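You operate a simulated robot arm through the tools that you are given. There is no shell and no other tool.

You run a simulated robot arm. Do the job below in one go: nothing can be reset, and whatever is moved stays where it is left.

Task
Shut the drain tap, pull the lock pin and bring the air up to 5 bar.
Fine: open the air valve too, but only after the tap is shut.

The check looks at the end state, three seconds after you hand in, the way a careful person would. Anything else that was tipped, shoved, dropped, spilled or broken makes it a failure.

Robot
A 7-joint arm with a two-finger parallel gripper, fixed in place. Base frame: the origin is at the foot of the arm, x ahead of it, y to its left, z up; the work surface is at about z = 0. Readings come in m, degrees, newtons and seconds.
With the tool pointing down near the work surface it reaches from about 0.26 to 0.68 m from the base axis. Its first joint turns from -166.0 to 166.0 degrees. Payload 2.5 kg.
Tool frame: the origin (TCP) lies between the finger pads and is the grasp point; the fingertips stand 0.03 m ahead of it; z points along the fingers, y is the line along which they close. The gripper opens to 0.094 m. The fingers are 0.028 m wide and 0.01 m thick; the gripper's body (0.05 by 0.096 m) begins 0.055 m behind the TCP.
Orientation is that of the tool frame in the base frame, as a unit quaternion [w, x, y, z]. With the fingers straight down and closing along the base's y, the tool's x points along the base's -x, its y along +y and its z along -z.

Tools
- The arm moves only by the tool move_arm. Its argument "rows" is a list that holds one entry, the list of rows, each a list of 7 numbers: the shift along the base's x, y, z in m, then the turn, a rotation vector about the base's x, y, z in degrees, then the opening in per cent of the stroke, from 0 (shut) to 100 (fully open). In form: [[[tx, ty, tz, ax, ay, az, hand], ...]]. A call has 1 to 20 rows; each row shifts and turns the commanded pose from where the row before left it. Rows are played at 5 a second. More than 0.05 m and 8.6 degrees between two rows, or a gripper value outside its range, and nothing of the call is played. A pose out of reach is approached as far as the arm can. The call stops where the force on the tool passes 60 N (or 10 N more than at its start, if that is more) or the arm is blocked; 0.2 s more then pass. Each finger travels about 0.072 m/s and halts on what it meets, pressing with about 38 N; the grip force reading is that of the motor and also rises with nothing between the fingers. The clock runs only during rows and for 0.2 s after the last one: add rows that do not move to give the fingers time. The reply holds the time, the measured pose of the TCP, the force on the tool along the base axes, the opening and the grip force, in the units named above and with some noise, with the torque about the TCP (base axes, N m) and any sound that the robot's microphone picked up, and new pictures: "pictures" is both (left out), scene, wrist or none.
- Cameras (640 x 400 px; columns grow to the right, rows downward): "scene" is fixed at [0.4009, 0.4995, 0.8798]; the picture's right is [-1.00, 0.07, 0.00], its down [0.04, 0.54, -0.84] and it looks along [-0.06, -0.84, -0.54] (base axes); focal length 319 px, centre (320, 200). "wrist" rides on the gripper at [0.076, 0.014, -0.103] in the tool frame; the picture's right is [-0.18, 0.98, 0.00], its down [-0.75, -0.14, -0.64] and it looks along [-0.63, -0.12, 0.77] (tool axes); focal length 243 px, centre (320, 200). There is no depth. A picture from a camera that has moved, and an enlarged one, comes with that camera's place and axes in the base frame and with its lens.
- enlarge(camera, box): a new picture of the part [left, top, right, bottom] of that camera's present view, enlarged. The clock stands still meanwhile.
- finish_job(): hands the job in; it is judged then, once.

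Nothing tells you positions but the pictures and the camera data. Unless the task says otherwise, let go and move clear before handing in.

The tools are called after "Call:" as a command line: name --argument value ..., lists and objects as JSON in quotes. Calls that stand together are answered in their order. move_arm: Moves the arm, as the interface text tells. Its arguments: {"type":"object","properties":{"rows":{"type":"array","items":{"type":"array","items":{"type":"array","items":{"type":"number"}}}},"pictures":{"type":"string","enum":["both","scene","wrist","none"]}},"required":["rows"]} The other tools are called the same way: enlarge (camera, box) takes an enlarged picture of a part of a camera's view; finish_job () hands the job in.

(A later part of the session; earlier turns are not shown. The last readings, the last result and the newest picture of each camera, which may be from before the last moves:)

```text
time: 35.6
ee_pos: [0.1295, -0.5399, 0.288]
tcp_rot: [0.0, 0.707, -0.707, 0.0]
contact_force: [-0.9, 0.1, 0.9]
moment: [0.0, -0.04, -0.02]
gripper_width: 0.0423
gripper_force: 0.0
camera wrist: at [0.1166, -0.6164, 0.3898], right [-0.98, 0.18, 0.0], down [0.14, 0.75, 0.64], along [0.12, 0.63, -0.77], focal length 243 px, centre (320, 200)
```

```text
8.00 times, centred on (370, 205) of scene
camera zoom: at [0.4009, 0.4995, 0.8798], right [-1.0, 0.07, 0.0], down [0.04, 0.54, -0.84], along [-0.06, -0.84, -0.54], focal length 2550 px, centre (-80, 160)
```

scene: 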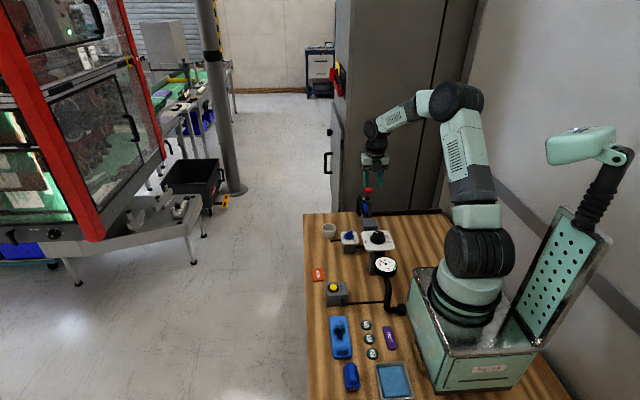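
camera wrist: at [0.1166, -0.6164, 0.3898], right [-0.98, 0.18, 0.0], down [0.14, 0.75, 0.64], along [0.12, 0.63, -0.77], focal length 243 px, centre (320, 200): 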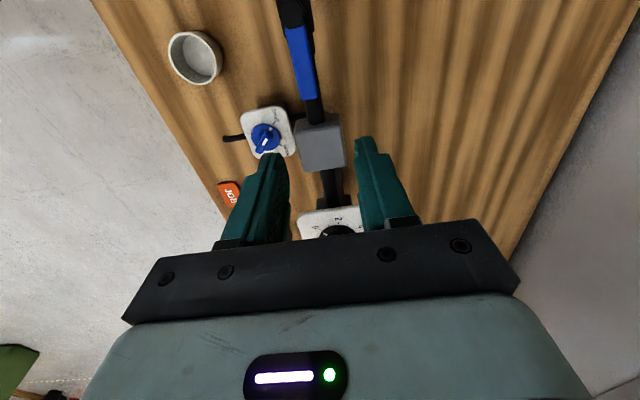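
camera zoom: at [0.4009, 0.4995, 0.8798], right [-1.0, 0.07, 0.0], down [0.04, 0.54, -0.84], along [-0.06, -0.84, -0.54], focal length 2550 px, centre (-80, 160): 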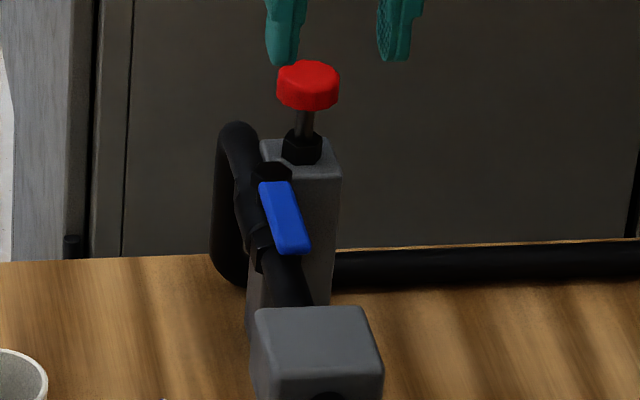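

The valve is open and in line with the pipe, the pin is up and the tap is shut. Next is the regulator: I'll move above its knob, keeping this gripper angle so there's room for about 135° of clockwise turn.

Call:
move_arm --rows '[[[0.002, 0.045, 0.003, 0, 0, 0, 60], [0.002, 0.048, 0, 0, 0, 0, 75], [0.002, 0.048, 0, 0, 0, 0, 75], [0.002, 0.048, 0, 0, 0, 0, 75], [0, 0, 0, 0, 0, 0, 75], [0, 0, 0, 0, 0, 0, 75]]]'

Call:
enlarge --camera "wrist" --box '[200, 40, 456, 200]'

Call:
enlarge --camera "scene" --box '[340, 220, 420, 270]'

```text
time: 37.0
ee_pos: [0.1405, -0.3514, 0.2922]
tcp_rot: [0.001, -0.707, 0.707, 0.0]
contact_force: [0.0, 0.1, -1.0]
moment: [-0.01, 0.02, -0.03]
gripper_width: 0.0706
gripper_force: 0.1
camera wrist: at [0.1264, -0.4277, 0.3928], right [-0.98, 0.18, 0.0], down [0.14, 0.75, 0.64], along [0.12, 0.63, -0.77], focal length 243 px, centre (320, 200)
```

scene: 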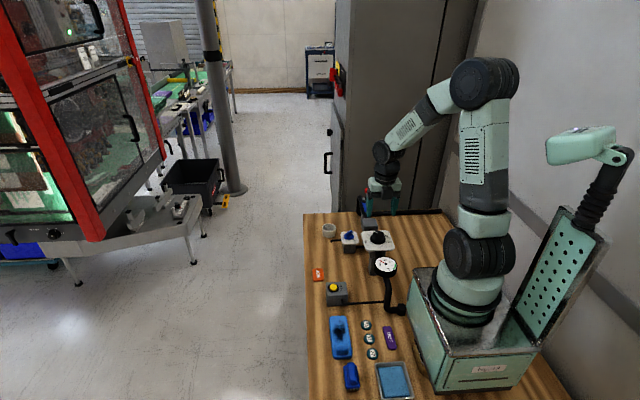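
wrist: 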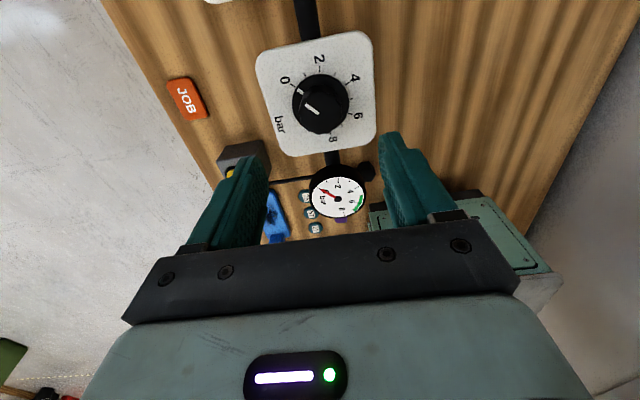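

```text
2.50 times, centred on (328, 120) of wrist
camera zoom: at [0.1264, -0.4277, 0.3928], right [-0.98, 0.18, 0.0], down [0.14, 0.75, 0.64], along [0.12, 0.63, -0.77], focal length 606 px, centre (300, 400)
```

zoom: 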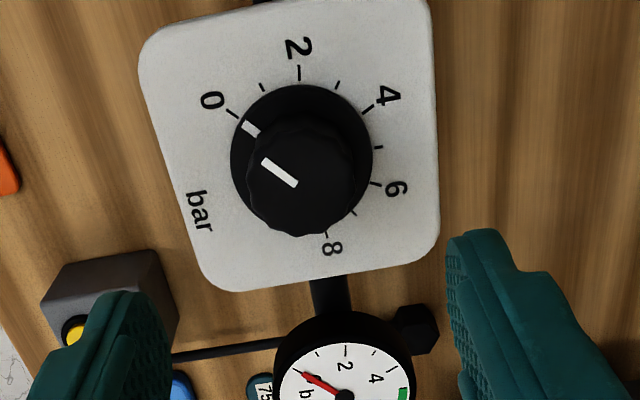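

```text
8.00 times, centred on (380, 245) of scene
camera zoom: at [0.4009, 0.4995, 0.8798], right [-1.0, 0.07, 0.0], down [0.04, 0.54, -0.84], along [-0.06, -0.84, -0.54], focal length 2550 px, centre (-160, -160)
```

zoom: 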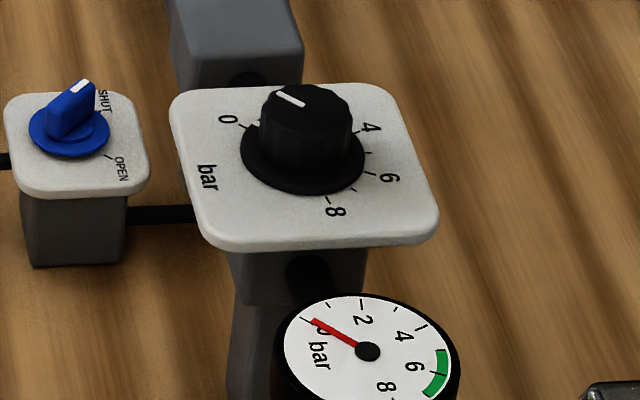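

The regulator knob's axis is at about (0.139, -0.354), with its top at z 0.186 and skirt at 0.157. I'll go down over it, with a check partway.

Call:
move_arm --rows '[[[0, -0.003, -0.03, 0, 0, 0, 75], [0, 0, -0.04, 0, 0, 0, 75], [0, 0, 0, 0, 0, 0, 75]]]'

Call:
enlarge --camera "wrist" --box '[200, 60, 456, 220]'

Call:
enlarge --camera "scene" --box '[340, 210, 420, 260]'

```text
time: 37.8
ee_pos: [0.1384, -0.3541, 0.2229]
tcp_rot: [0.0, -0.707, 0.707, 0.0]
contact_force: [-0.4, 0.6, 0.2]
moment: [0.01, 0.0, -0.02]
gripper_width: 0.0705
gripper_force: 0.0
camera wrist: at [0.1249, -0.4305, 0.3242], right [-0.98, 0.18, 0.0], down [0.14, 0.75, 0.64], along [0.12, 0.63, -0.77], focal length 243 px, centre (320, 200)
```

scene: 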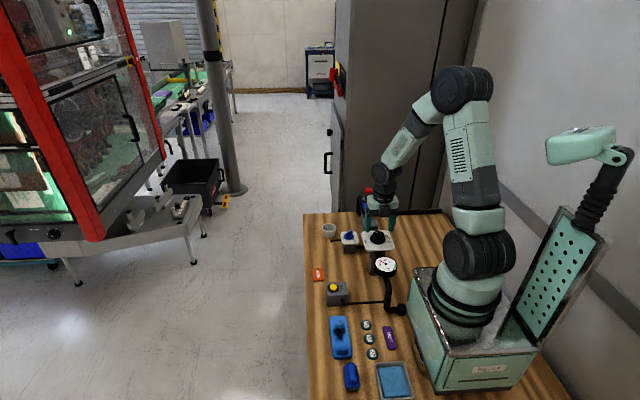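
wrist: 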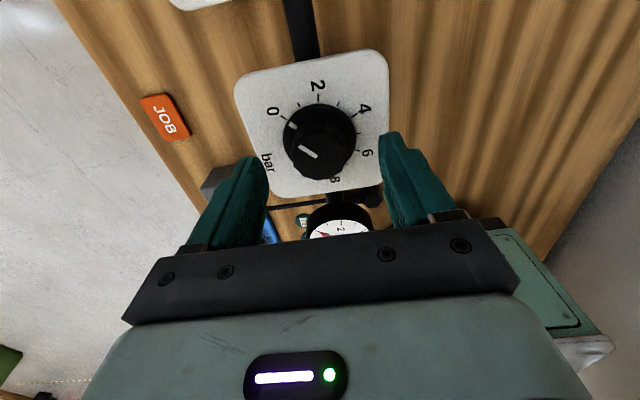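

```text
2.50 times, centred on (328, 140) of wrist
camera zoom: at [0.1249, -0.4305, 0.3242], right [-0.98, 0.18, 0.0], down [0.14, 0.75, 0.64], along [0.12, 0.63, -0.77], focal length 606 px, centre (300, 350)
```

zoom: 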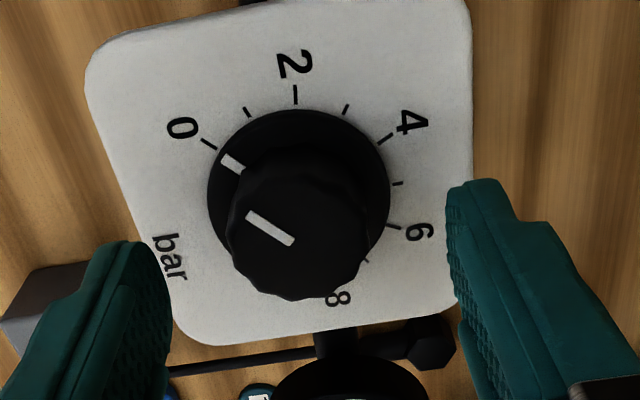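

```text
8.00 times, centred on (380, 235) of scene
camera zoom: at [0.4009, 0.4995, 0.8798], right [-1.0, 0.07, 0.0], down [0.04, 0.54, -0.84], along [-0.06, -0.84, -0.54], focal length 2550 px, centre (-160, -80)
```

zoom: 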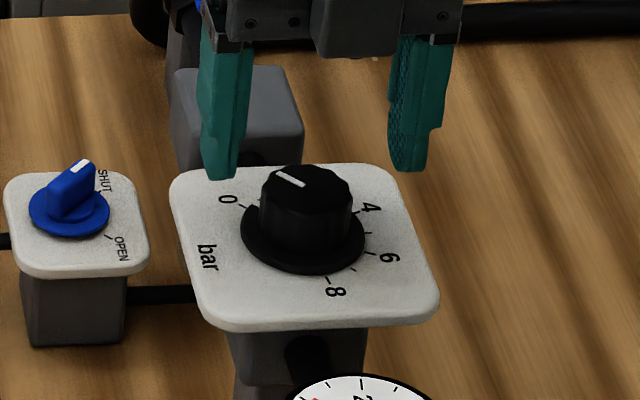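

Call:
move_arm --rows '[[[0, 0, -0.02, 0, 0, 0, 75], [0, 0, -0.011, 0, 0, 0, 70], [0, 0, 0, 0, 0, 0, 52], [0, 0, 0, 0, 0, 0, 42], [0, 0, 0, 0, 0, 0, 36], [0, 0, 0, 0, 0, 0, 32], [0, 0, 0, 0, 0, 0, 32]]]'

Call:
enlarge --camera "wrist" --box '[200, 60, 456, 220]'

Call:
enlarge --camera "scene" --box '[340, 230, 420, 280]'

```text
time: 39.4
ee_pos: [0.1391, -0.3549, 0.1907]
tcp_rot: [-0.001, 0.707, -0.707, 0.002]
contact_force: [31.6, 0.5, -12.1]
moment: [-0.21, -0.96, -0.12]
gripper_width: 0.0535
gripper_force: 45.2
camera wrist: at [0.126, -0.4306, 0.2934], right [-0.98, 0.18, 0.0], down [0.14, 0.75, 0.64], along [0.12, 0.63, -0.77], focal length 243 px, centre (320, 200)
```

scene: 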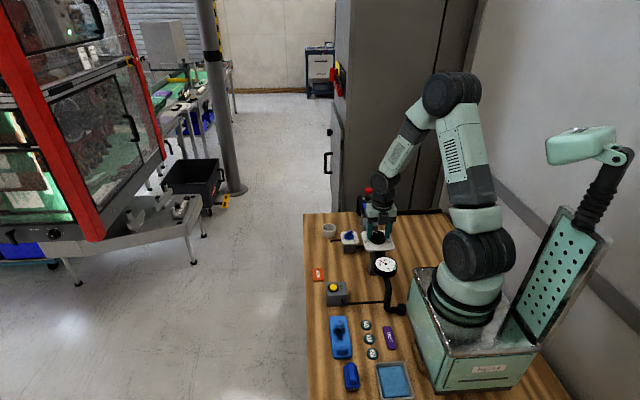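
wrist: 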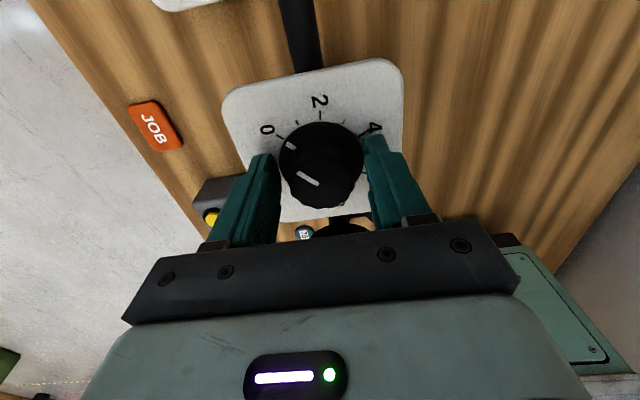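

```text
2.50 times, centred on (328, 140) of wrist
camera zoom: at [0.126, -0.4306, 0.2934], right [-0.98, 0.18, 0.0], down [0.14, 0.75, 0.64], along [0.12, 0.63, -0.77], focal length 606 px, centre (300, 350)
```

zoom: 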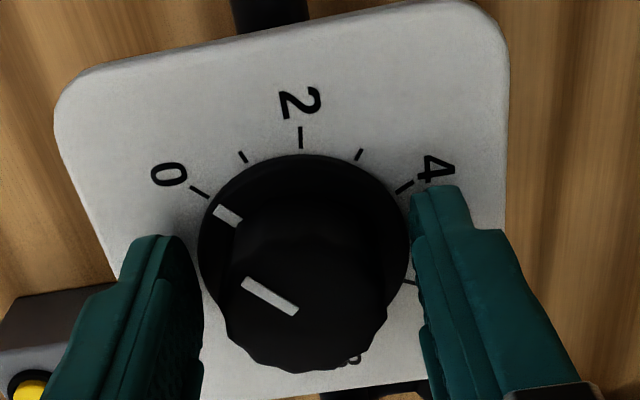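

```text
8.00 times, centred on (380, 255) of scene
camera zoom: at [0.4009, 0.4995, 0.8798], right [-1.0, 0.07, 0.0], down [0.04, 0.54, -0.84], along [-0.06, -0.84, -0.54], focal length 2550 px, centre (-160, -240)
```

zoom: 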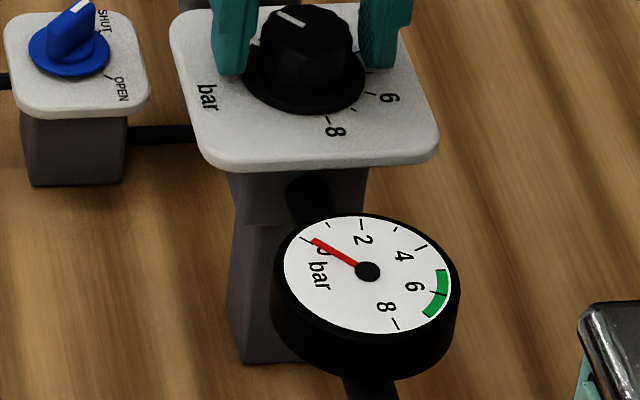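

The fingertips met the wider skirt (53 mm) instead of the knob. I'll open, rise 8 mm, correct 2 mm in x and close again.

Call:
move_arm --rows '[[[0, 0, 0, 0, 0, 0, 60], [0, 0, 0, 0, 0, 0, 68], [0.0015, 0, 0.008, 0, 0, 0, 68], [0, 0, 0, 0, 0, 0, 50], [0, 0, 0, 0, 0, 0, 38], [0, 0, 0, 0, 0, 0, 30], [0, 0, 0, 0, 0, 0, 30], [0, 0, 0, 0, 0, 0, 30]]]'

Call:
enlarge --camera "wrist" --box '[200, 60, 456, 220]'

Call:
enlarge --camera "scene" --box '[340, 230, 420, 280]'

```text
time: 41.2
ee_pos: [0.1397, -0.3549, 0.1989]
tcp_rot: [0.0, -0.707, 0.707, 0.0]
contact_force: [7.1, 0.5, -1.3]
moment: [0.14, 0.21, -0.01]
gripper_width: 0.0377
gripper_force: 45.1
camera wrist: at [0.1262, -0.4307, 0.3013], right [-0.98, 0.18, 0.0], down [0.14, 0.75, 0.64], along [0.12, 0.63, -0.77], focal length 243 px, centre (320, 200)
```

scene: 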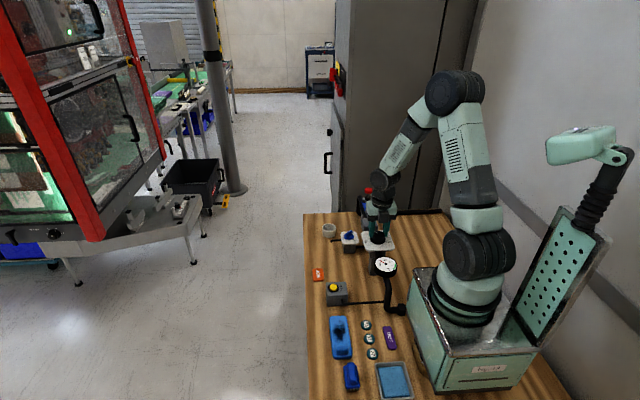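
wrist: 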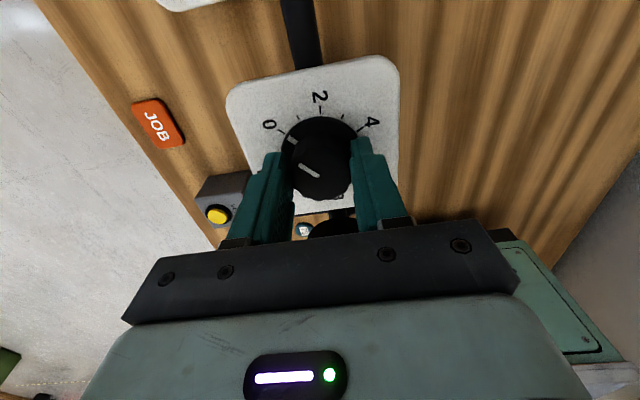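

```text
2.50 times, centred on (328, 140) of wrist
camera zoom: at [0.1262, -0.4307, 0.3013], right [-0.98, 0.18, 0.0], down [0.14, 0.75, 0.64], along [0.12, 0.63, -0.77], focal length 606 px, centre (300, 350)
```

zoom: 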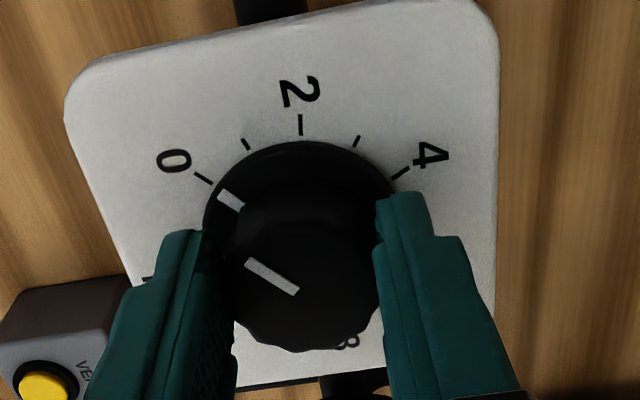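

```text
8.00 times, centred on (380, 255) of scene
camera zoom: at [0.4009, 0.4995, 0.8798], right [-1.0, 0.07, 0.0], down [0.04, 0.54, -0.84], along [-0.06, -0.84, -0.54], focal length 2550 px, centre (-160, -240)
```

zoom: 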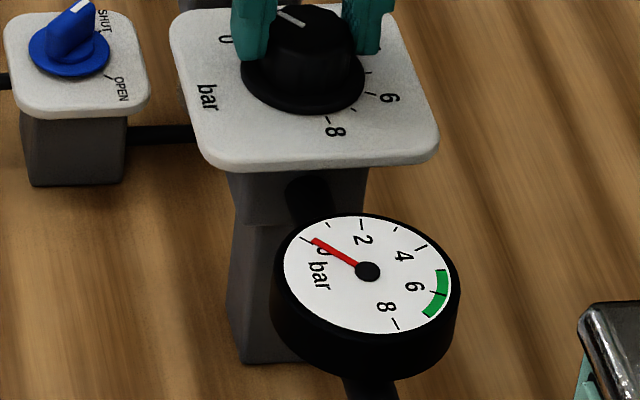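

The knob is gripped at 38 mm and nearly centred. I'll turn clockwise by 30° and look at the gauge.

Call:
move_arm --rows '[[[0, 0, 0, 0, 0, -7.5, 30], [0, 0, 0, 0, 0, -7.5, 30], [0, 0, 0, 0, 0, -7.5, 30], [0, 0, 0, 0, 0, -7.5, 30], [0, 0, 0, 0, 0, 0, 30]]]'

Call:
enlarge --camera "wrist" --box '[200, 60, 456, 220]'

Call:
enlarge --camera "scene" --box '[340, 230, 420, 280]'

```text
time: 42.4
ee_pos: [0.1375, -0.3536, 0.199]
tcp_rot: [-0.002, -0.498, 0.867, 0.002]
contact_force: [-16.7, 17.3, 38.5]
moment: [0.38, 0.18, 0.08]
gripper_width: 0.0378
gripper_force: 45.4
camera wrist: at [0.0878, -0.4131, 0.3002], right [-0.76, 0.65, 0.0], down [0.5, 0.58, 0.64], along [0.42, 0.49, -0.77], focal length 243 px, centre (320, 200)
```

scene: 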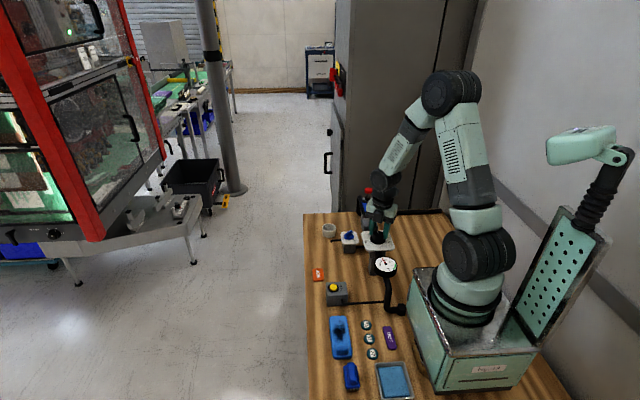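
wrist: 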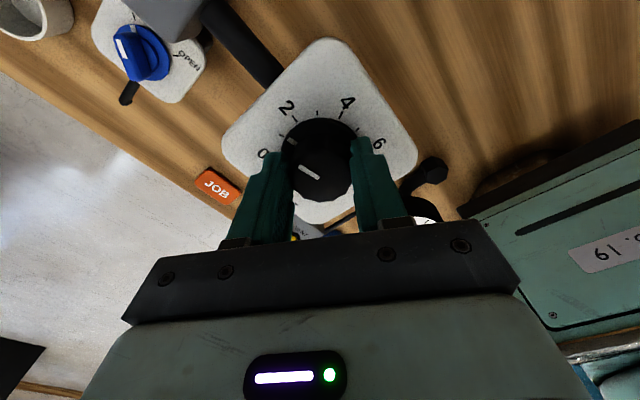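

```text
2.50 times, centred on (328, 140) of wrist
camera zoom: at [0.0878, -0.4131, 0.3002], right [-0.76, 0.65, 0.0], down [0.5, 0.58, 0.64], along [0.42, 0.49, -0.77], focal length 606 px, centre (300, 350)
```

zoom: 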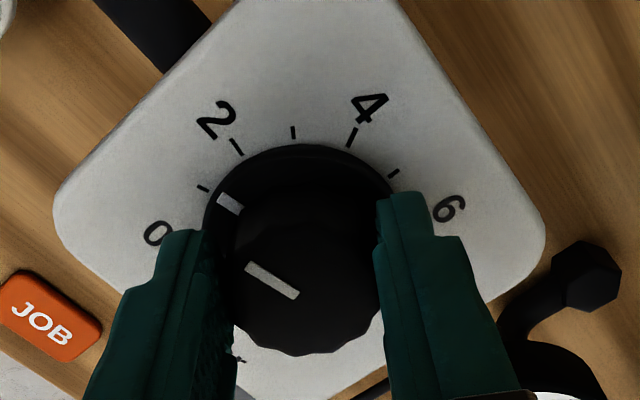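

```text
8.00 times, centred on (380, 255) of scene
camera zoom: at [0.4009, 0.4995, 0.8798], right [-1.0, 0.07, 0.0], down [0.04, 0.54, -0.84], along [-0.06, -0.84, -0.54], focal length 2550 px, centre (-160, -240)
```

zoom: 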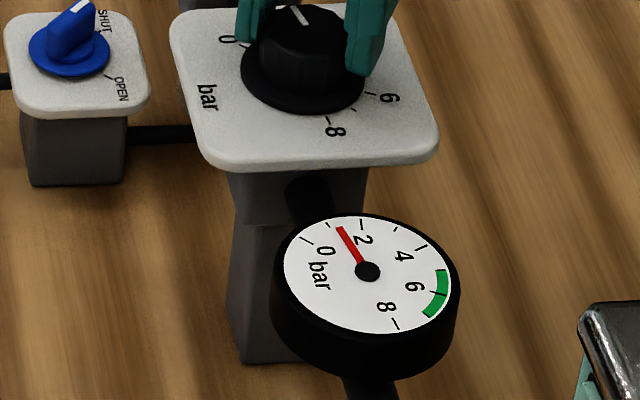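

The gauge follows and reads about 1.1 bar after 30°. I'll relieve the side load and keep turning.

Call:
move_arm --rows '[[[-0.0008, 0.0015, 0.0005, 0, 0, 0, 30], [0, 0, 0, 0, 0, 0, 30]]]' --pictures "none"

```text
time: 43.0
ee_pos: [0.1367, -0.3537, 0.1982]
tcp_rot: [0.0, -0.499, 0.866, 0.0]
contact_force: [-12.4, -2.4, 12.2]
moment: [0.9, 0.56, 0.03]
gripper_width: 0.0374
gripper_force: 45.1
```

Call:
move_arm --rows '[[[-0.0008, 0, 0, 0, 0, -7.5, 30], [0, 0, 0, 0, 0, -7.5, 30], [0, 0, 0, 0, 0, -7.5, 30], [0, 0, 0, 0, 0, -7.5, 30], [0, 0, 0, 0, 0, 0, 30]]]'

Call:
enlarge --camera "wrist" --box '[200, 60, 456, 220]'

Call:
enlarge --camera "scene" --box '[340, 230, 420, 280]'

```text
time: 44.2
ee_pos: [0.135, -0.353, 0.1975]
tcp_rot: [-0.001, -0.257, 0.966, 0.001]
contact_force: [-22.3, -4.1, -28.1]
moment: [-0.72, 0.36, 0.03]
gripper_width: 0.0377
gripper_force: 44.8
camera wrist: at [0.0634, -0.3782, 0.3001], right [-0.33, 0.94, 0.0], down [0.73, 0.25, 0.64], along [0.6, 0.21, -0.77], focal length 243 px, centre (320, 200)
```

scene: 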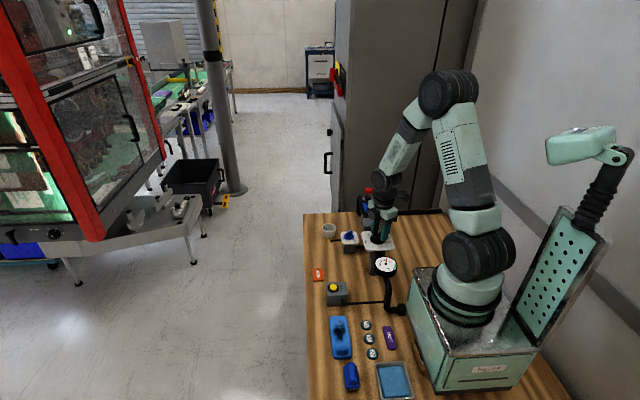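
wrist: 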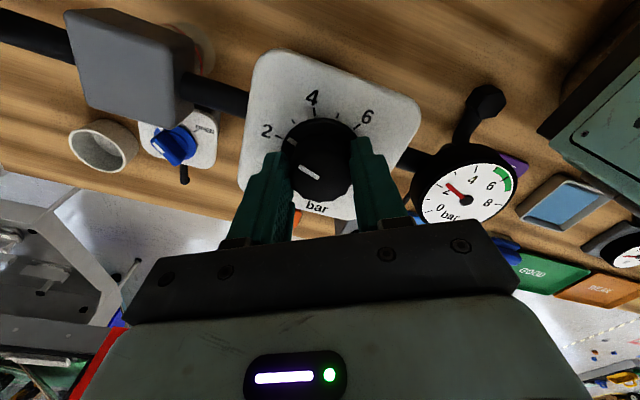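

```text
2.50 times, centred on (328, 140) of wrist
camera zoom: at [0.0634, -0.3782, 0.3001], right [-0.33, 0.94, 0.0], down [0.73, 0.25, 0.64], along [0.6, 0.21, -0.77], focal length 606 px, centre (300, 350)
```

zoom: 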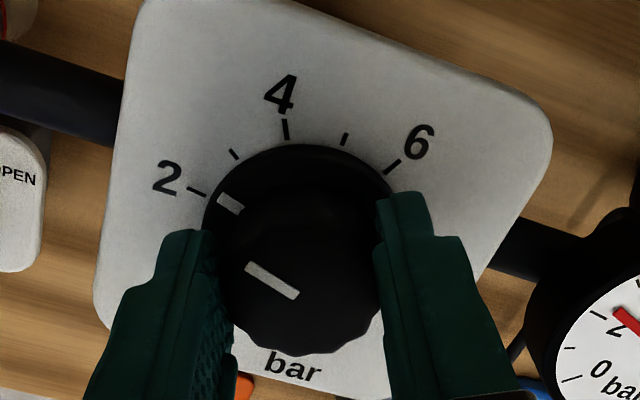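

```text
8.00 times, centred on (380, 255) of scene
camera zoom: at [0.4009, 0.4995, 0.8798], right [-1.0, 0.07, 0.0], down [0.04, 0.54, -0.84], along [-0.06, -0.84, -0.54], focal length 2550 px, centre (-160, -240)
```

zoom: 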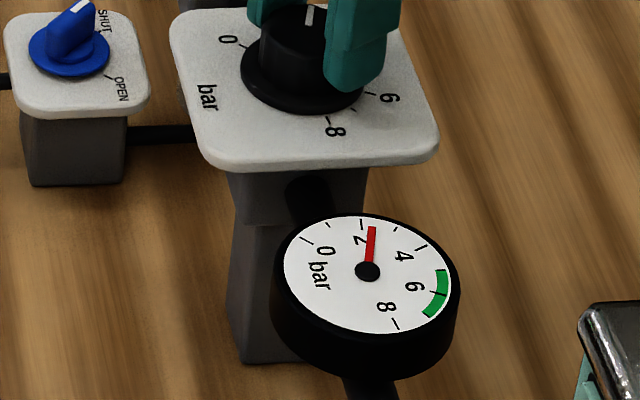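

The gauge reads about 2.2 bar at 60°. I'll relieve again and continue.

Call:
move_arm --rows '[[[-0.0015, -0.0008, -0.0005, 0, 0, 0, 30], [0, 0, 0, 0, 0, 0, 30]]]' --pictures "none"

```text
time: 44.8
ee_pos: [0.1367, -0.3529, 0.198]
tcp_rot: [0.0, -0.258, 0.966, 0.002]
contact_force: [-20.1, 19.6, 13.4]
moment: [-0.05, 0.57, 0.12]
gripper_width: 0.0377
gripper_force: 44.9
```

Call:
move_arm --rows '[[[-0.0012, 0.0004, 0, 0, 0, -7.5, 30], [-0.0003, 0, 0, 0, 0, -7.5, 30], [-0.0003, 0, 0, 0, 0, -7.5, 30], [0, 0, 0, 0, 0, 0, 30]]]'

Call:
enlarge --camera "wrist" --box '[200, 60, 456, 220]'

Call:
enlarge --camera "scene" --box '[340, 230, 420, 280]'

```text
time: 45.8
ee_pos: [0.1352, -0.3514, 0.1974]
tcp_rot: [0.0, -0.067, 0.998, 0.005]
contact_force: [20.9, 46.3, 19.5]
moment: [0.94, -0.73, 0.16]
gripper_width: 0.0377
gripper_force: 45.2
camera wrist: at [0.0586, -0.348, 0.3], right [0.05, 1.0, 0.01], down [0.77, -0.05, 0.64], along [0.64, -0.03, -0.77], focal length 243 px, centre (320, 200)
```

scene: 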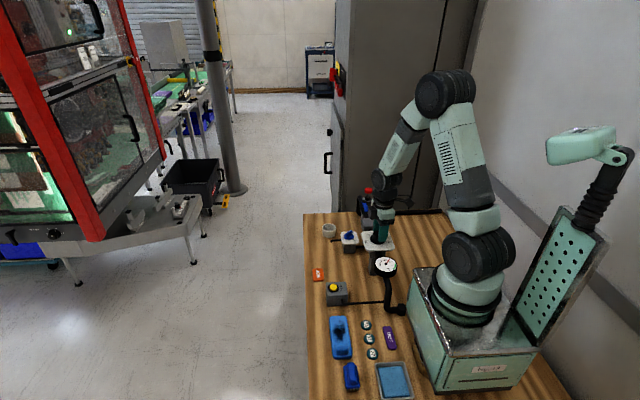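
wrist: 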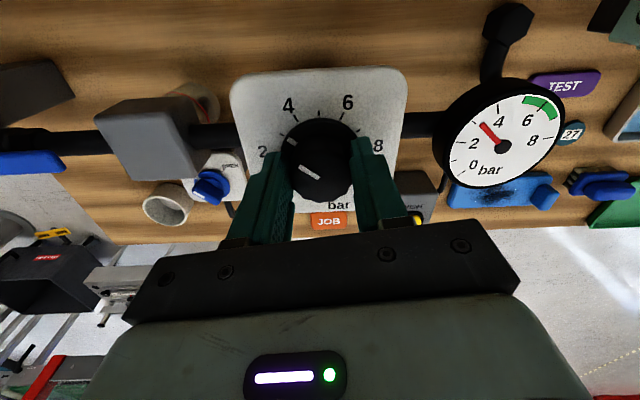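

```text
2.50 times, centred on (328, 140) of wrist
camera zoom: at [0.0586, -0.348, 0.3], right [0.05, 1.0, 0.01], down [0.77, -0.05, 0.64], along [0.64, -0.03, -0.77], focal length 606 px, centre (300, 350)
```

zoom: 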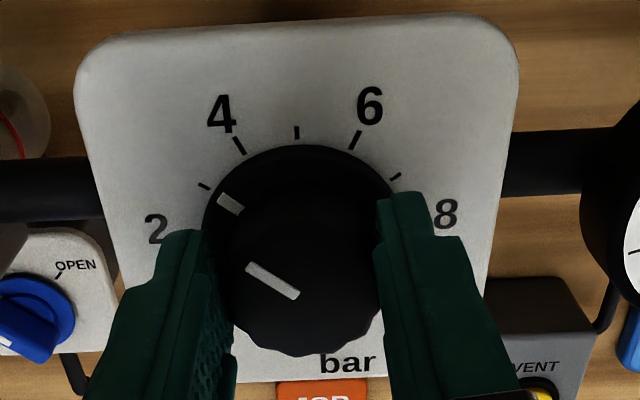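

```text
8.00 times, centred on (380, 255) of scene
camera zoom: at [0.4009, 0.4995, 0.8798], right [-1.0, 0.07, 0.0], down [0.04, 0.54, -0.84], along [-0.06, -0.84, -0.54], focal length 2550 px, centre (-160, -240)
```

zoom: 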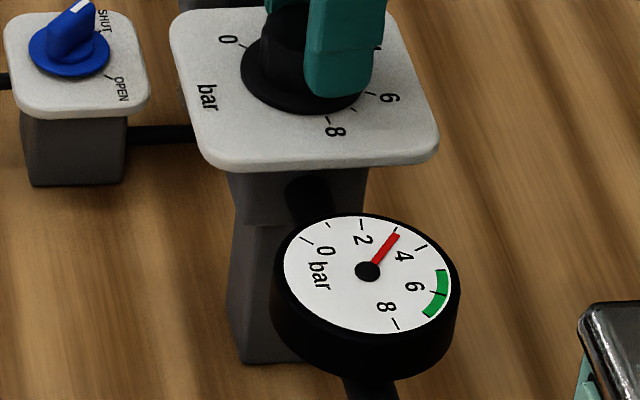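

The gauge reads about 3 bar at 82.5°, which gives about 27° per bar. I'll relieve the side load, then go on in smaller steps.

Call:
move_arm --rows '[[[0.001, 0.0015, 0, 0, 0, 0, 30], [0, 0, 0, 0, 0, 0, 30]]]' --pictures "none"

```text
time: 46.4
ee_pos: [0.1362, -0.3497, 0.1981]
tcp_rot: [0.0, -0.065, 0.998, 0.003]
contact_force: [12.9, 34.7, 10.7]
moment: [0.73, -0.64, 0.14]
gripper_width: 0.0377
gripper_force: 45.6
```

Call:
move_arm --rows '[[[0.001, 0.002, 0, 0, 0, 0, 30], [0, 0, 0, 0, 0, 0, 30]]]' --pictures "none"

```text
time: 47.0
ee_pos: [0.1338, -0.3512, 0.1972]
tcp_rot: [-0.001, -0.064, 0.998, 0.001]
contact_force: [-5.1, 18.4, -11.7]
moment: [0.17, 0.02, 0.06]
gripper_width: 0.0376
gripper_force: 45.0
```

Call:
move_arm --rows '[[[0, 0.0015, 0, 0, 0, -7.5, 30], [0, 0.0003, 0, 0, 0, -7.5, 30], [0, 0.0003, 0, 0, 0, -7.5, 30], [0, 0, 0, 0, 0, 0, 30]]]' --pictures "none"

Call:
enlarge --camera "scene" --box '[340, 230, 420, 280]'

Call:
enlarge --camera "wrist" --box '[200, 60, 456, 220]'

```text
time: 48.0
ee_pos: [0.1346, -0.35, 0.1973]
tcp_rot: [-0.002, 0.132, 0.991, 0.001]
contact_force: [-26.1, 11.3, 18.8]
moment: [0.73, 0.65, -0.03]
gripper_width: 0.0374
gripper_force: 45.5
```

```text
8.00 times, centred on (380, 255) of scene
camera zoom: at [0.4009, 0.4995, 0.8798], right [-1.0, 0.07, 0.0], down [0.04, 0.54, -0.84], along [-0.06, -0.84, -0.54], focal length 2550 px, centre (-160, -240)
```

zoom: 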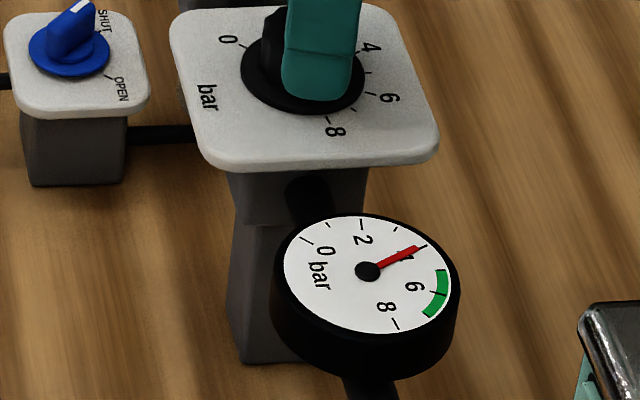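

```text
2.50 times, centred on (328, 140) of wrist
camera zoom: at [0.0662, -0.315, 0.3], right [0.44, 0.9, 0.0], down [0.69, -0.33, 0.64], along [0.58, -0.28, -0.77], focal length 606 px, centre (300, 350)
```

zoom: 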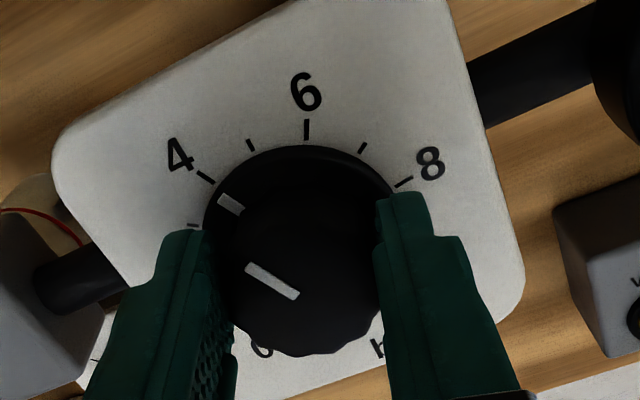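

The gauge now reads just under 4 bar at 105°. I'll relieve and turn another 22.5°.

Call:
move_arm --rows '[[[-0.0015, 0.0007, 0, 0, 0, 0, 30], [0, 0, 0, 0, 0, 0, 30]]]' --pictures "none"

```text
time: 48.6
ee_pos: [0.1355, -0.3482, 0.1982]
tcp_rot: [0.0, 0.132, 0.991, -0.001]
contact_force: [-25.9, 1.1, 16.2]
moment: [0.68, 1.01, -0.03]
gripper_width: 0.0376
gripper_force: 45.0
```

Call:
move_arm --rows '[[[-0.0012, 0, 0, 0, 0, -7.5, 30], [-0.0003, 0.0002, 0, 0, 0, -7.5, 30], [0, 0.0002, 0, 0, 0, -3, 30], [0, 0, 0, 0, 0, 0, 30], [0, 0, 0, 0, 0, 0, 30]]]' --pictures "none"

Call:
enlarge --camera "scene" --box '[364, 250, 408, 282]'

Call:
enlarge --camera "wrist" --box '[200, 60, 456, 220]'

```text
time: 49.8
ee_pos: [0.1362, -0.3477, 0.1981]
tcp_rot: [0.001, 0.283, 0.959, 0.001]
contact_force: [22.1, 18.2, 20.0]
moment: [0.14, -0.73, 0.13]
gripper_width: 0.0378
gripper_force: 45.5
```

```text
12.50 times, centred on (386, 266) of scene
camera zoom: at [0.4009, 0.4995, 0.8798], right [-1.0, 0.07, 0.0], down [0.04, 0.54, -0.84], along [-0.06, -0.84, -0.54], focal length 3985 px, centre (-505, -625)
```

zoom: 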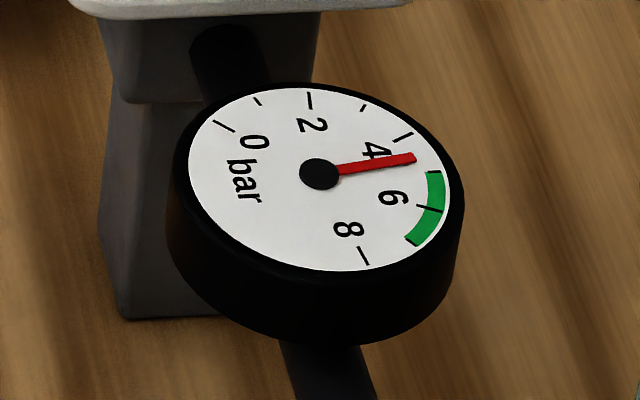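

```text
2.50 times, centred on (328, 140) of wrist
camera zoom: at [0.08, -0.2941, 0.2996], right [0.69, 0.73, 0.0], down [0.56, -0.53, 0.64], along [0.47, -0.44, -0.77], focal length 606 px, centre (300, 350)
```

zoom: 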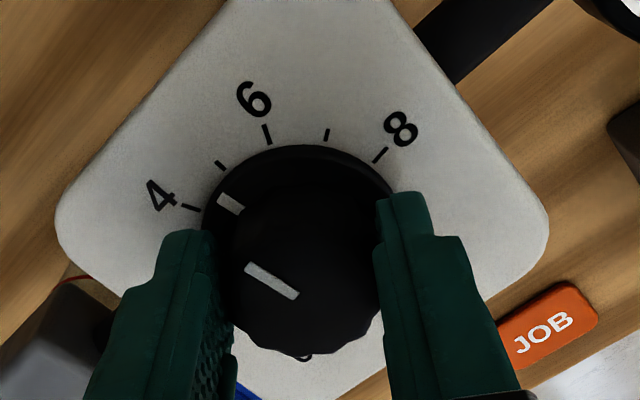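

The gauge reads about 4.55 bar at 123°. About 12° more should give 5.0, so I'll ease the load and turn it in two small steps.

Call:
move_arm --rows '[[[0.001, 0.001, 0, 0, 0, 0, 30], [0, 0, 0, 0, 0, -6, 30], [0, 0, 0, 0, 0, -5, 30], [0, 0, 0, 0, 0, 0, 30], [0, 0, 0, 0, 0, 0, 30]]]' --pictures "none"

Call:
enlarge --camera "scene" --box '[364, 250, 408, 282]'

Call:
enlarge --camera "wrist" --box '[200, 60, 456, 220]'

```text
time: 51.0
ee_pos: [0.1368, -0.3479, 0.1983]
tcp_rot: [0.001, 0.373, 0.928, 0.0]
contact_force: [31.7, 20.8, 38.9]
moment: [0.3, -0.92, 0.18]
gripper_width: 0.0378
gripper_force: 45.0
```

```text
12.50 times, centred on (386, 266) of scene
camera zoom: at [0.4009, 0.4995, 0.8798], right [-1.0, 0.07, 0.0], down [0.04, 0.54, -0.84], along [-0.06, -0.84, -0.54], focal length 3985 px, centre (-505, -625)
```

zoom: 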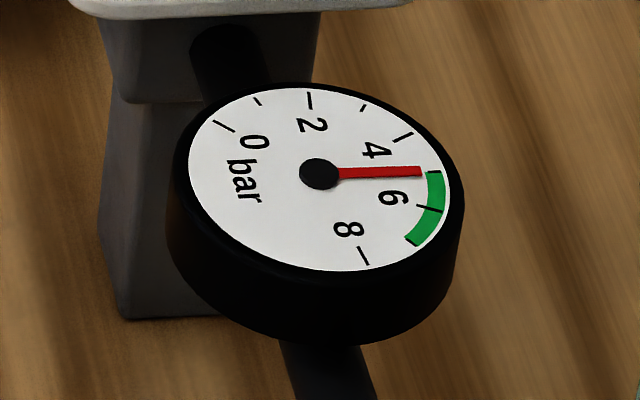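

```text
2.50 times, centred on (328, 140) of wrist
camera zoom: at [0.0917, -0.2836, 0.2993], right [0.81, 0.58, 0.0], down [0.44, -0.62, 0.64], along [0.38, -0.52, -0.77], focal length 606 px, centre (300, 350)
```

zoom: 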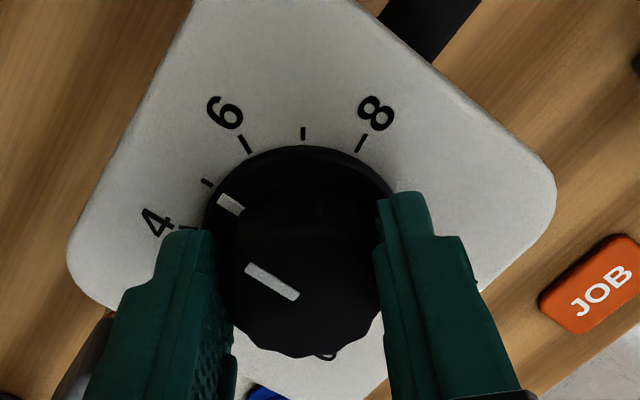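

The needle is practically on the 5 mark. I'll add 1°, unload the side forces and check again before letting go.

Call:
move_arm --rows '[[[0.0015, 0.001, 0.0005, 0, 0, -1, 30], [0, 0, 0, 0, 0, 0, 30], [0, 0, 0, 0, 0, 0, 30]]]' --pictures "none"

Call:
enlarge --camera "scene" --box '[374, 256, 404, 278]'

```text
time: 51.8
ee_pos: [0.1359, -0.3462, 0.1978]
tcp_rot: [0.0, 0.384, 0.923, -0.001]
contact_force: [17.8, -0.8, -1.4]
moment: [-0.18, -1.07, 0.04]
gripper_width: 0.0379
gripper_force: 44.9
```

```text
16.00 times, centred on (389, 267) of scene
camera zoom: at [0.4009, 0.4995, 0.8798], right [-1.0, 0.07, 0.0], down [0.04, 0.54, -0.84], along [-0.06, -0.84, -0.54], focal length 5100 px, centre (-784, -872)
```

zoom: 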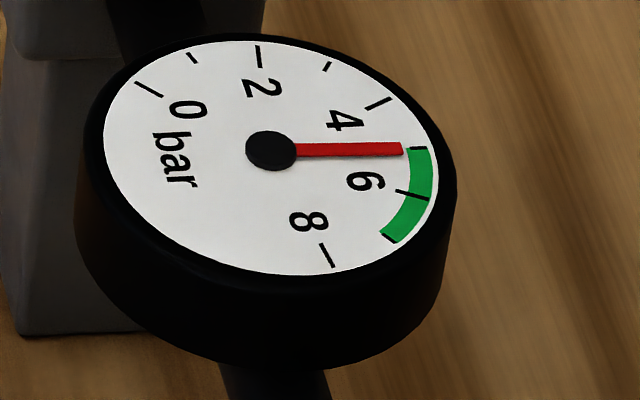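

The gauge is on 5. I'll let go and rise clear, then check everything.

Call:
move_arm --rows '[[[0, 0, 0, 0, 0, 0, 40], [0, 0, 0, 0, 0, 0, 55], [0, 0, 0, 0, 0, 0, 65], [0, 0, 0.02, 0, 0, 0, 65], [0, 0, 0.04, 0, 0, 0, 65], [0, 0, 0.05, 0, 0, 0, 65], [0, 0, 0.04, 0, 0, 0, 65], [0, 0, 0, 0, 0, 0, 65], [0, 0, 0, 0, 0, 0, 65]]]'

Call:
enlarge --camera "scene" --box '[374, 256, 404, 278]'

Call:
enlarge --camera "scene" --box '[310, 180, 430, 260]'

Call:
enlarge --camera "scene" --box '[300, 240, 460, 350]'

```text
time: 53.8
ee_pos: [0.1379, -0.3435, 0.3474]
tcp_rot: [0.0, 0.383, 0.924, 0.0]
contact_force: [0.4, 0.6, -0.2]
moment: [-0.03, 0.0, 0.03]
gripper_width: 0.061
gripper_force: 0.0
camera wrist: at [0.0947, -0.2803, 0.4489], right [0.83, 0.56, 0.0], down [0.43, -0.63, 0.64], along [0.36, -0.53, -0.77], focal length 243 px, centre (320, 200)
```

scene: 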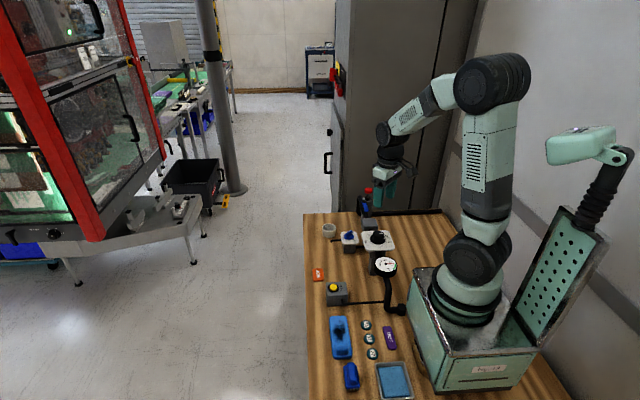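
wrist: 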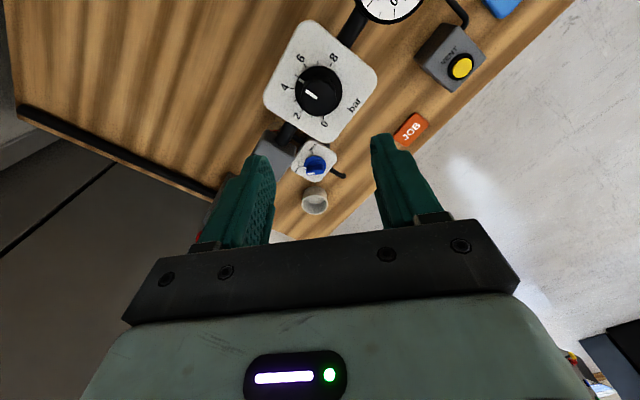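

```text
16.00 times, centred on (389, 267) of scene
camera zoom: at [0.4009, 0.4995, 0.8798], right [-1.0, 0.07, 0.0], down [0.04, 0.54, -0.84], along [-0.06, -0.84, -0.54], focal length 5100 px, centre (-784, -872)
```

zoom: 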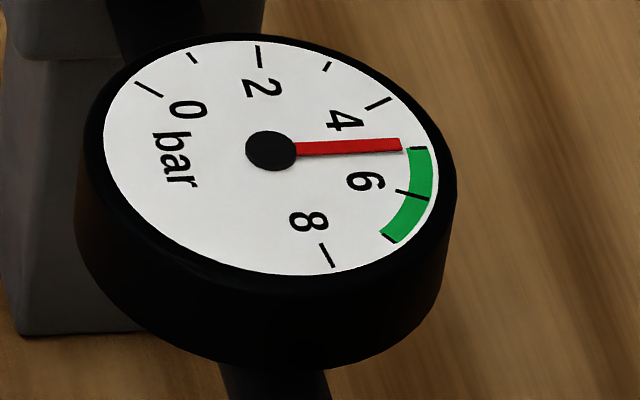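

```text
5.00 times, centred on (370, 220) of scene
camera zoom: at [0.4009, 0.4995, 0.8798], right [-1.0, 0.07, 0.0], down [0.04, 0.54, -0.84], along [-0.06, -0.84, -0.54], focal length 1594 px, centre (70, 100)
```

zoom: 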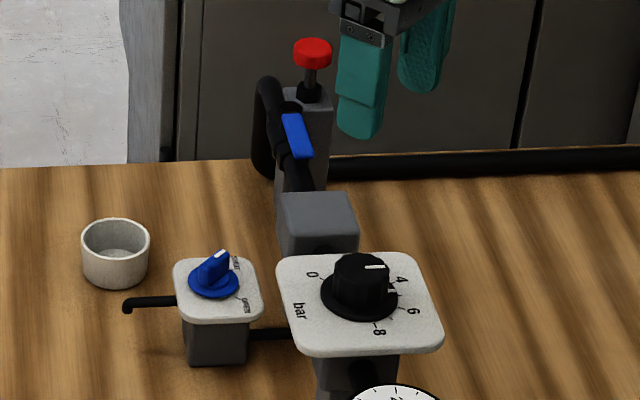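

```text
3.64 times, centred on (380, 295) of scene
camera zoom: at [0.4009, 0.4995, 0.8798], right [-1.0, 0.07, 0.0], down [0.04, 0.54, -0.84], along [-0.06, -0.84, -0.54], focal length 1159 px, centre (102, -146)
```

zoom: 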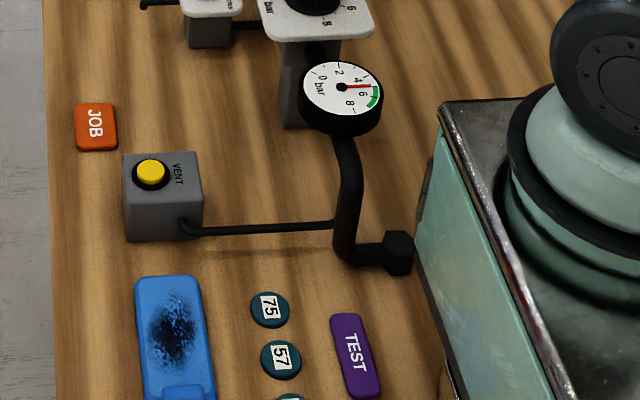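

The needle dropped slightly after release, to about 4.9. I'll wait a few seconds to tell a leak from a small turn-back on release.

Call:
move_arm --rows '[[[0, 0, 0, 0, 0, 0, 65], [0, 0, 0, 0, 0, 0, 65], [0, 0, 0, 0, 0, 0, 65], [0, 0, 0, 0, 0, 0, 65], [0, 0, 0, 0, 0, 0, 65], [0, 0, 0, 0, 0, 0, 65], [0, 0, 0, 0, 0, 0, 65], [0, 0, 0, 0, 0, 0, 65], [0, 0, 0, 0, 0, 0, 65], [0, 0, 0, 0, 0, 0, 65], [0, 0, 0, 0, 0, 0, 65], [0, 0, 0, 0, 0, 0, 65], [0, 0, 0, 0, 0, 0, 65], [0, 0, 0, 0, 0, 0, 65], [0, 0, 0, 0, 0, 0, 65]]]' --pictures "none"

Call:
enlarge --camera "scene" --box '[374, 256, 404, 278]'

Call:
enlarge --camera "wrist" --box '[256, 20, 384, 140]'

```text
time: 57.0
ee_pos: [0.1376, -0.3443, 0.3465]
tcp_rot: [0.0, 0.382, 0.924, 0.001]
contact_force: [-0.1, -0.7, -0.9]
moment: [-0.01, 0.01, -0.01]
gripper_width: 0.061
gripper_force: 0.0
```

```text
16.00 times, centred on (389, 267) of scene
camera zoom: at [0.4009, 0.4995, 0.8798], right [-1.0, 0.07, 0.0], down [0.04, 0.54, -0.84], along [-0.06, -0.84, -0.54], focal length 5100 px, centre (-784, -872)
```

zoom: 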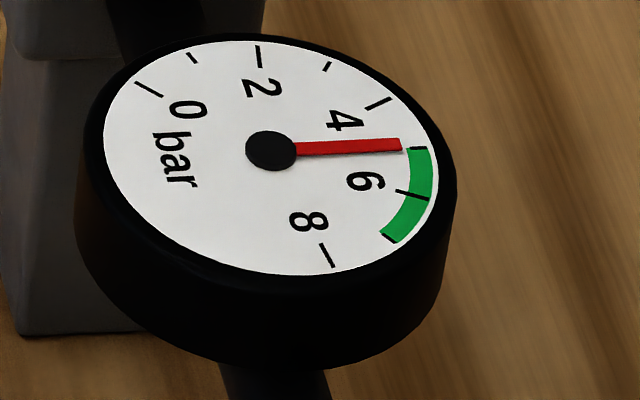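

```text
3.33 times, centred on (320, 80) of wrist
camera zoom: at [0.0947, -0.2804, 0.4486], right [0.83, 0.56, 0.0], down [0.43, -0.63, 0.64], along [0.36, -0.53, -0.77], focal length 809 px, centre (320, 600)
```

zoom: 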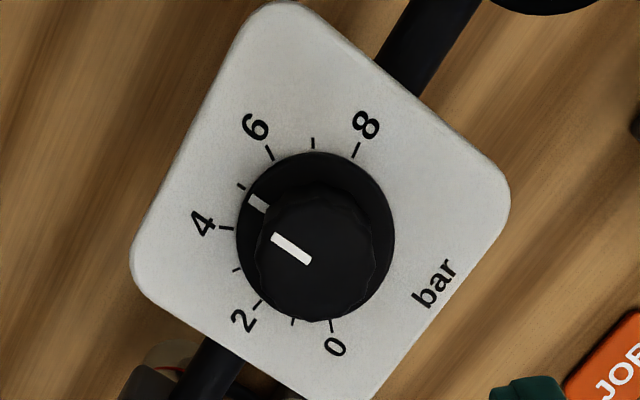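

The gauge is stable at about 4.9, so nothing is leaking and the knob just slipped back about 3° on release. I'll re-centre on the knob, regrip and trim it up.

Call:
move_arm --rows '[[[0.0007, -0.003, -0.04, 0, 0, 0, 65], [0, 0, -0.045, 0, 0, 0, 65], [0, 0, -0.04, 0, 0, 0, 65], [0, 0, -0.024, 0, 0, 0, 65], [0, 0, 0, 0, 0, 0, 65], [0, 0, 0, 0, 0, 0, 65]]]'

Call:
enlarge --camera "wrist" --box '[200, 60, 456, 220]'

Call:
enlarge --camera "scene" --box '[340, 220, 420, 270]'

```text
time: 58.4
ee_pos: [0.1384, -0.3482, 0.1974]
tcp_rot: [0.001, 0.383, 0.924, 0.001]
contact_force: [0.2, -0.3, -0.1]
moment: [0.02, 0.0, 0.02]
gripper_width: 0.061
gripper_force: 0.0
camera wrist: at [0.0955, -0.284, 0.3005], right [0.83, 0.56, 0.0], down [0.43, -0.63, 0.64], along [0.36, -0.53, -0.77], focal length 243 px, centre (320, 200)
```

scene: 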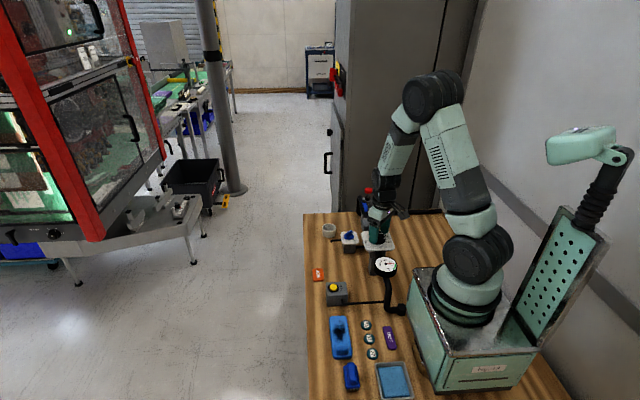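
wrist: 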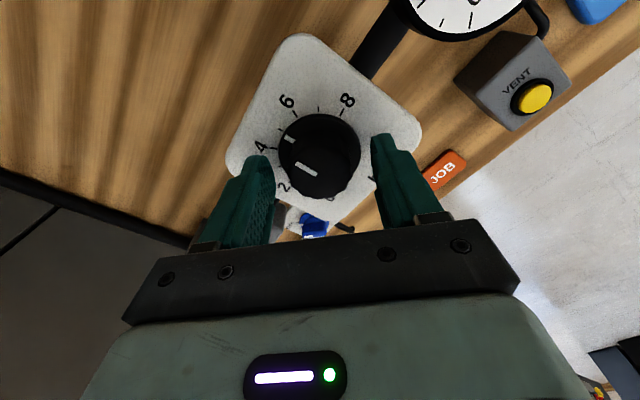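

```text
2.50 times, centred on (328, 140) of wrist
camera zoom: at [0.0955, -0.284, 0.3005], right [0.83, 0.56, 0.0], down [0.43, -0.63, 0.64], along [0.36, -0.53, -0.77], focal length 606 px, centre (300, 350)
```

zoom: 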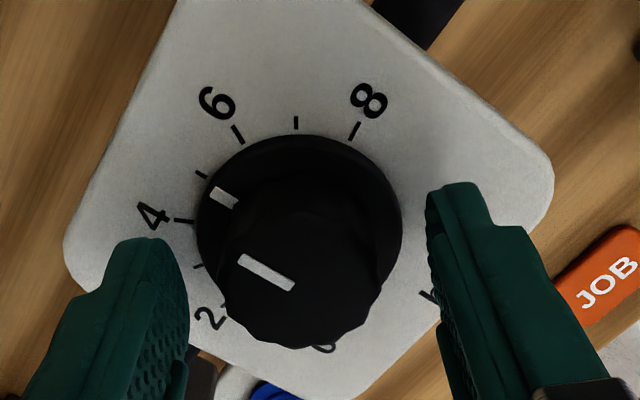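

```text
8.00 times, centred on (380, 245) of scene
camera zoom: at [0.4009, 0.4995, 0.8798], right [-1.0, 0.07, 0.0], down [0.04, 0.54, -0.84], along [-0.06, -0.84, -0.54], focal length 2550 px, centre (-160, -160)
```

zoom: 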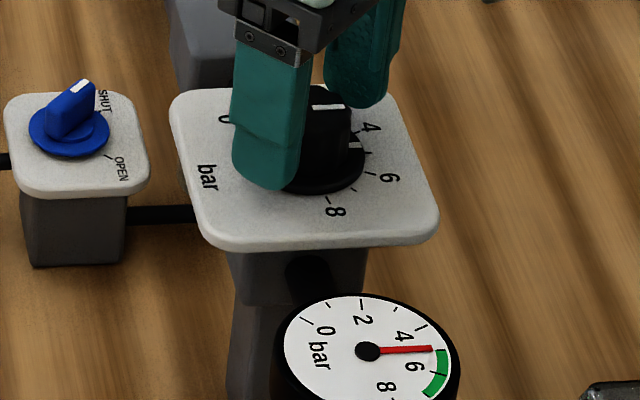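

Call:
move_arm --rows '[[[-0.0006, -0.0006, 0, 0, 0, 0, 58], [0, 0, 0, 0, 0, 0, 48], [0, 0, 0, 0, 0, 0, 42], [0, 0, 0, 0, 0, 0, 37], [0, 0, 0, 0, 0, 0, 32], [0, 0, 0, 0, 0, 0, 32]]]' --pictures "none"

Call:
enlarge --camera "scene" --box '[374, 256, 404, 278]'

```text
time: 59.8
ee_pos: [0.1379, -0.348, 0.1977]
tcp_rot: [-0.001, 0.382, 0.924, 0.001]
contact_force: [17.1, 12.8, 2.1]
moment: [0.14, -0.15, 0.06]
gripper_width: 0.038
gripper_force: 45.6
```

```text
16.00 times, centred on (389, 267) of scene
camera zoom: at [0.4009, 0.4995, 0.8798], right [-1.0, 0.07, 0.0], down [0.04, 0.54, -0.84], along [-0.06, -0.84, -0.54], focal length 5100 px, centre (-784, -872)
```

zoom: 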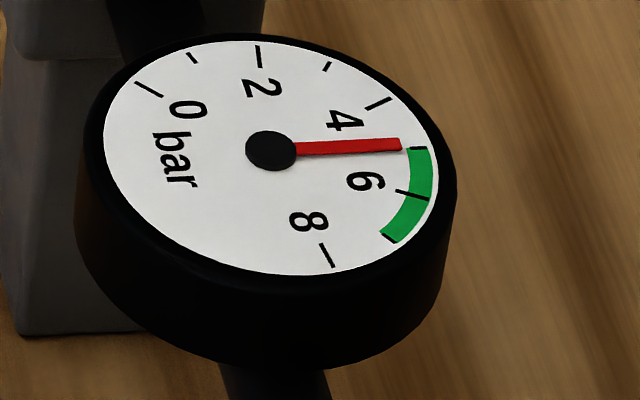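

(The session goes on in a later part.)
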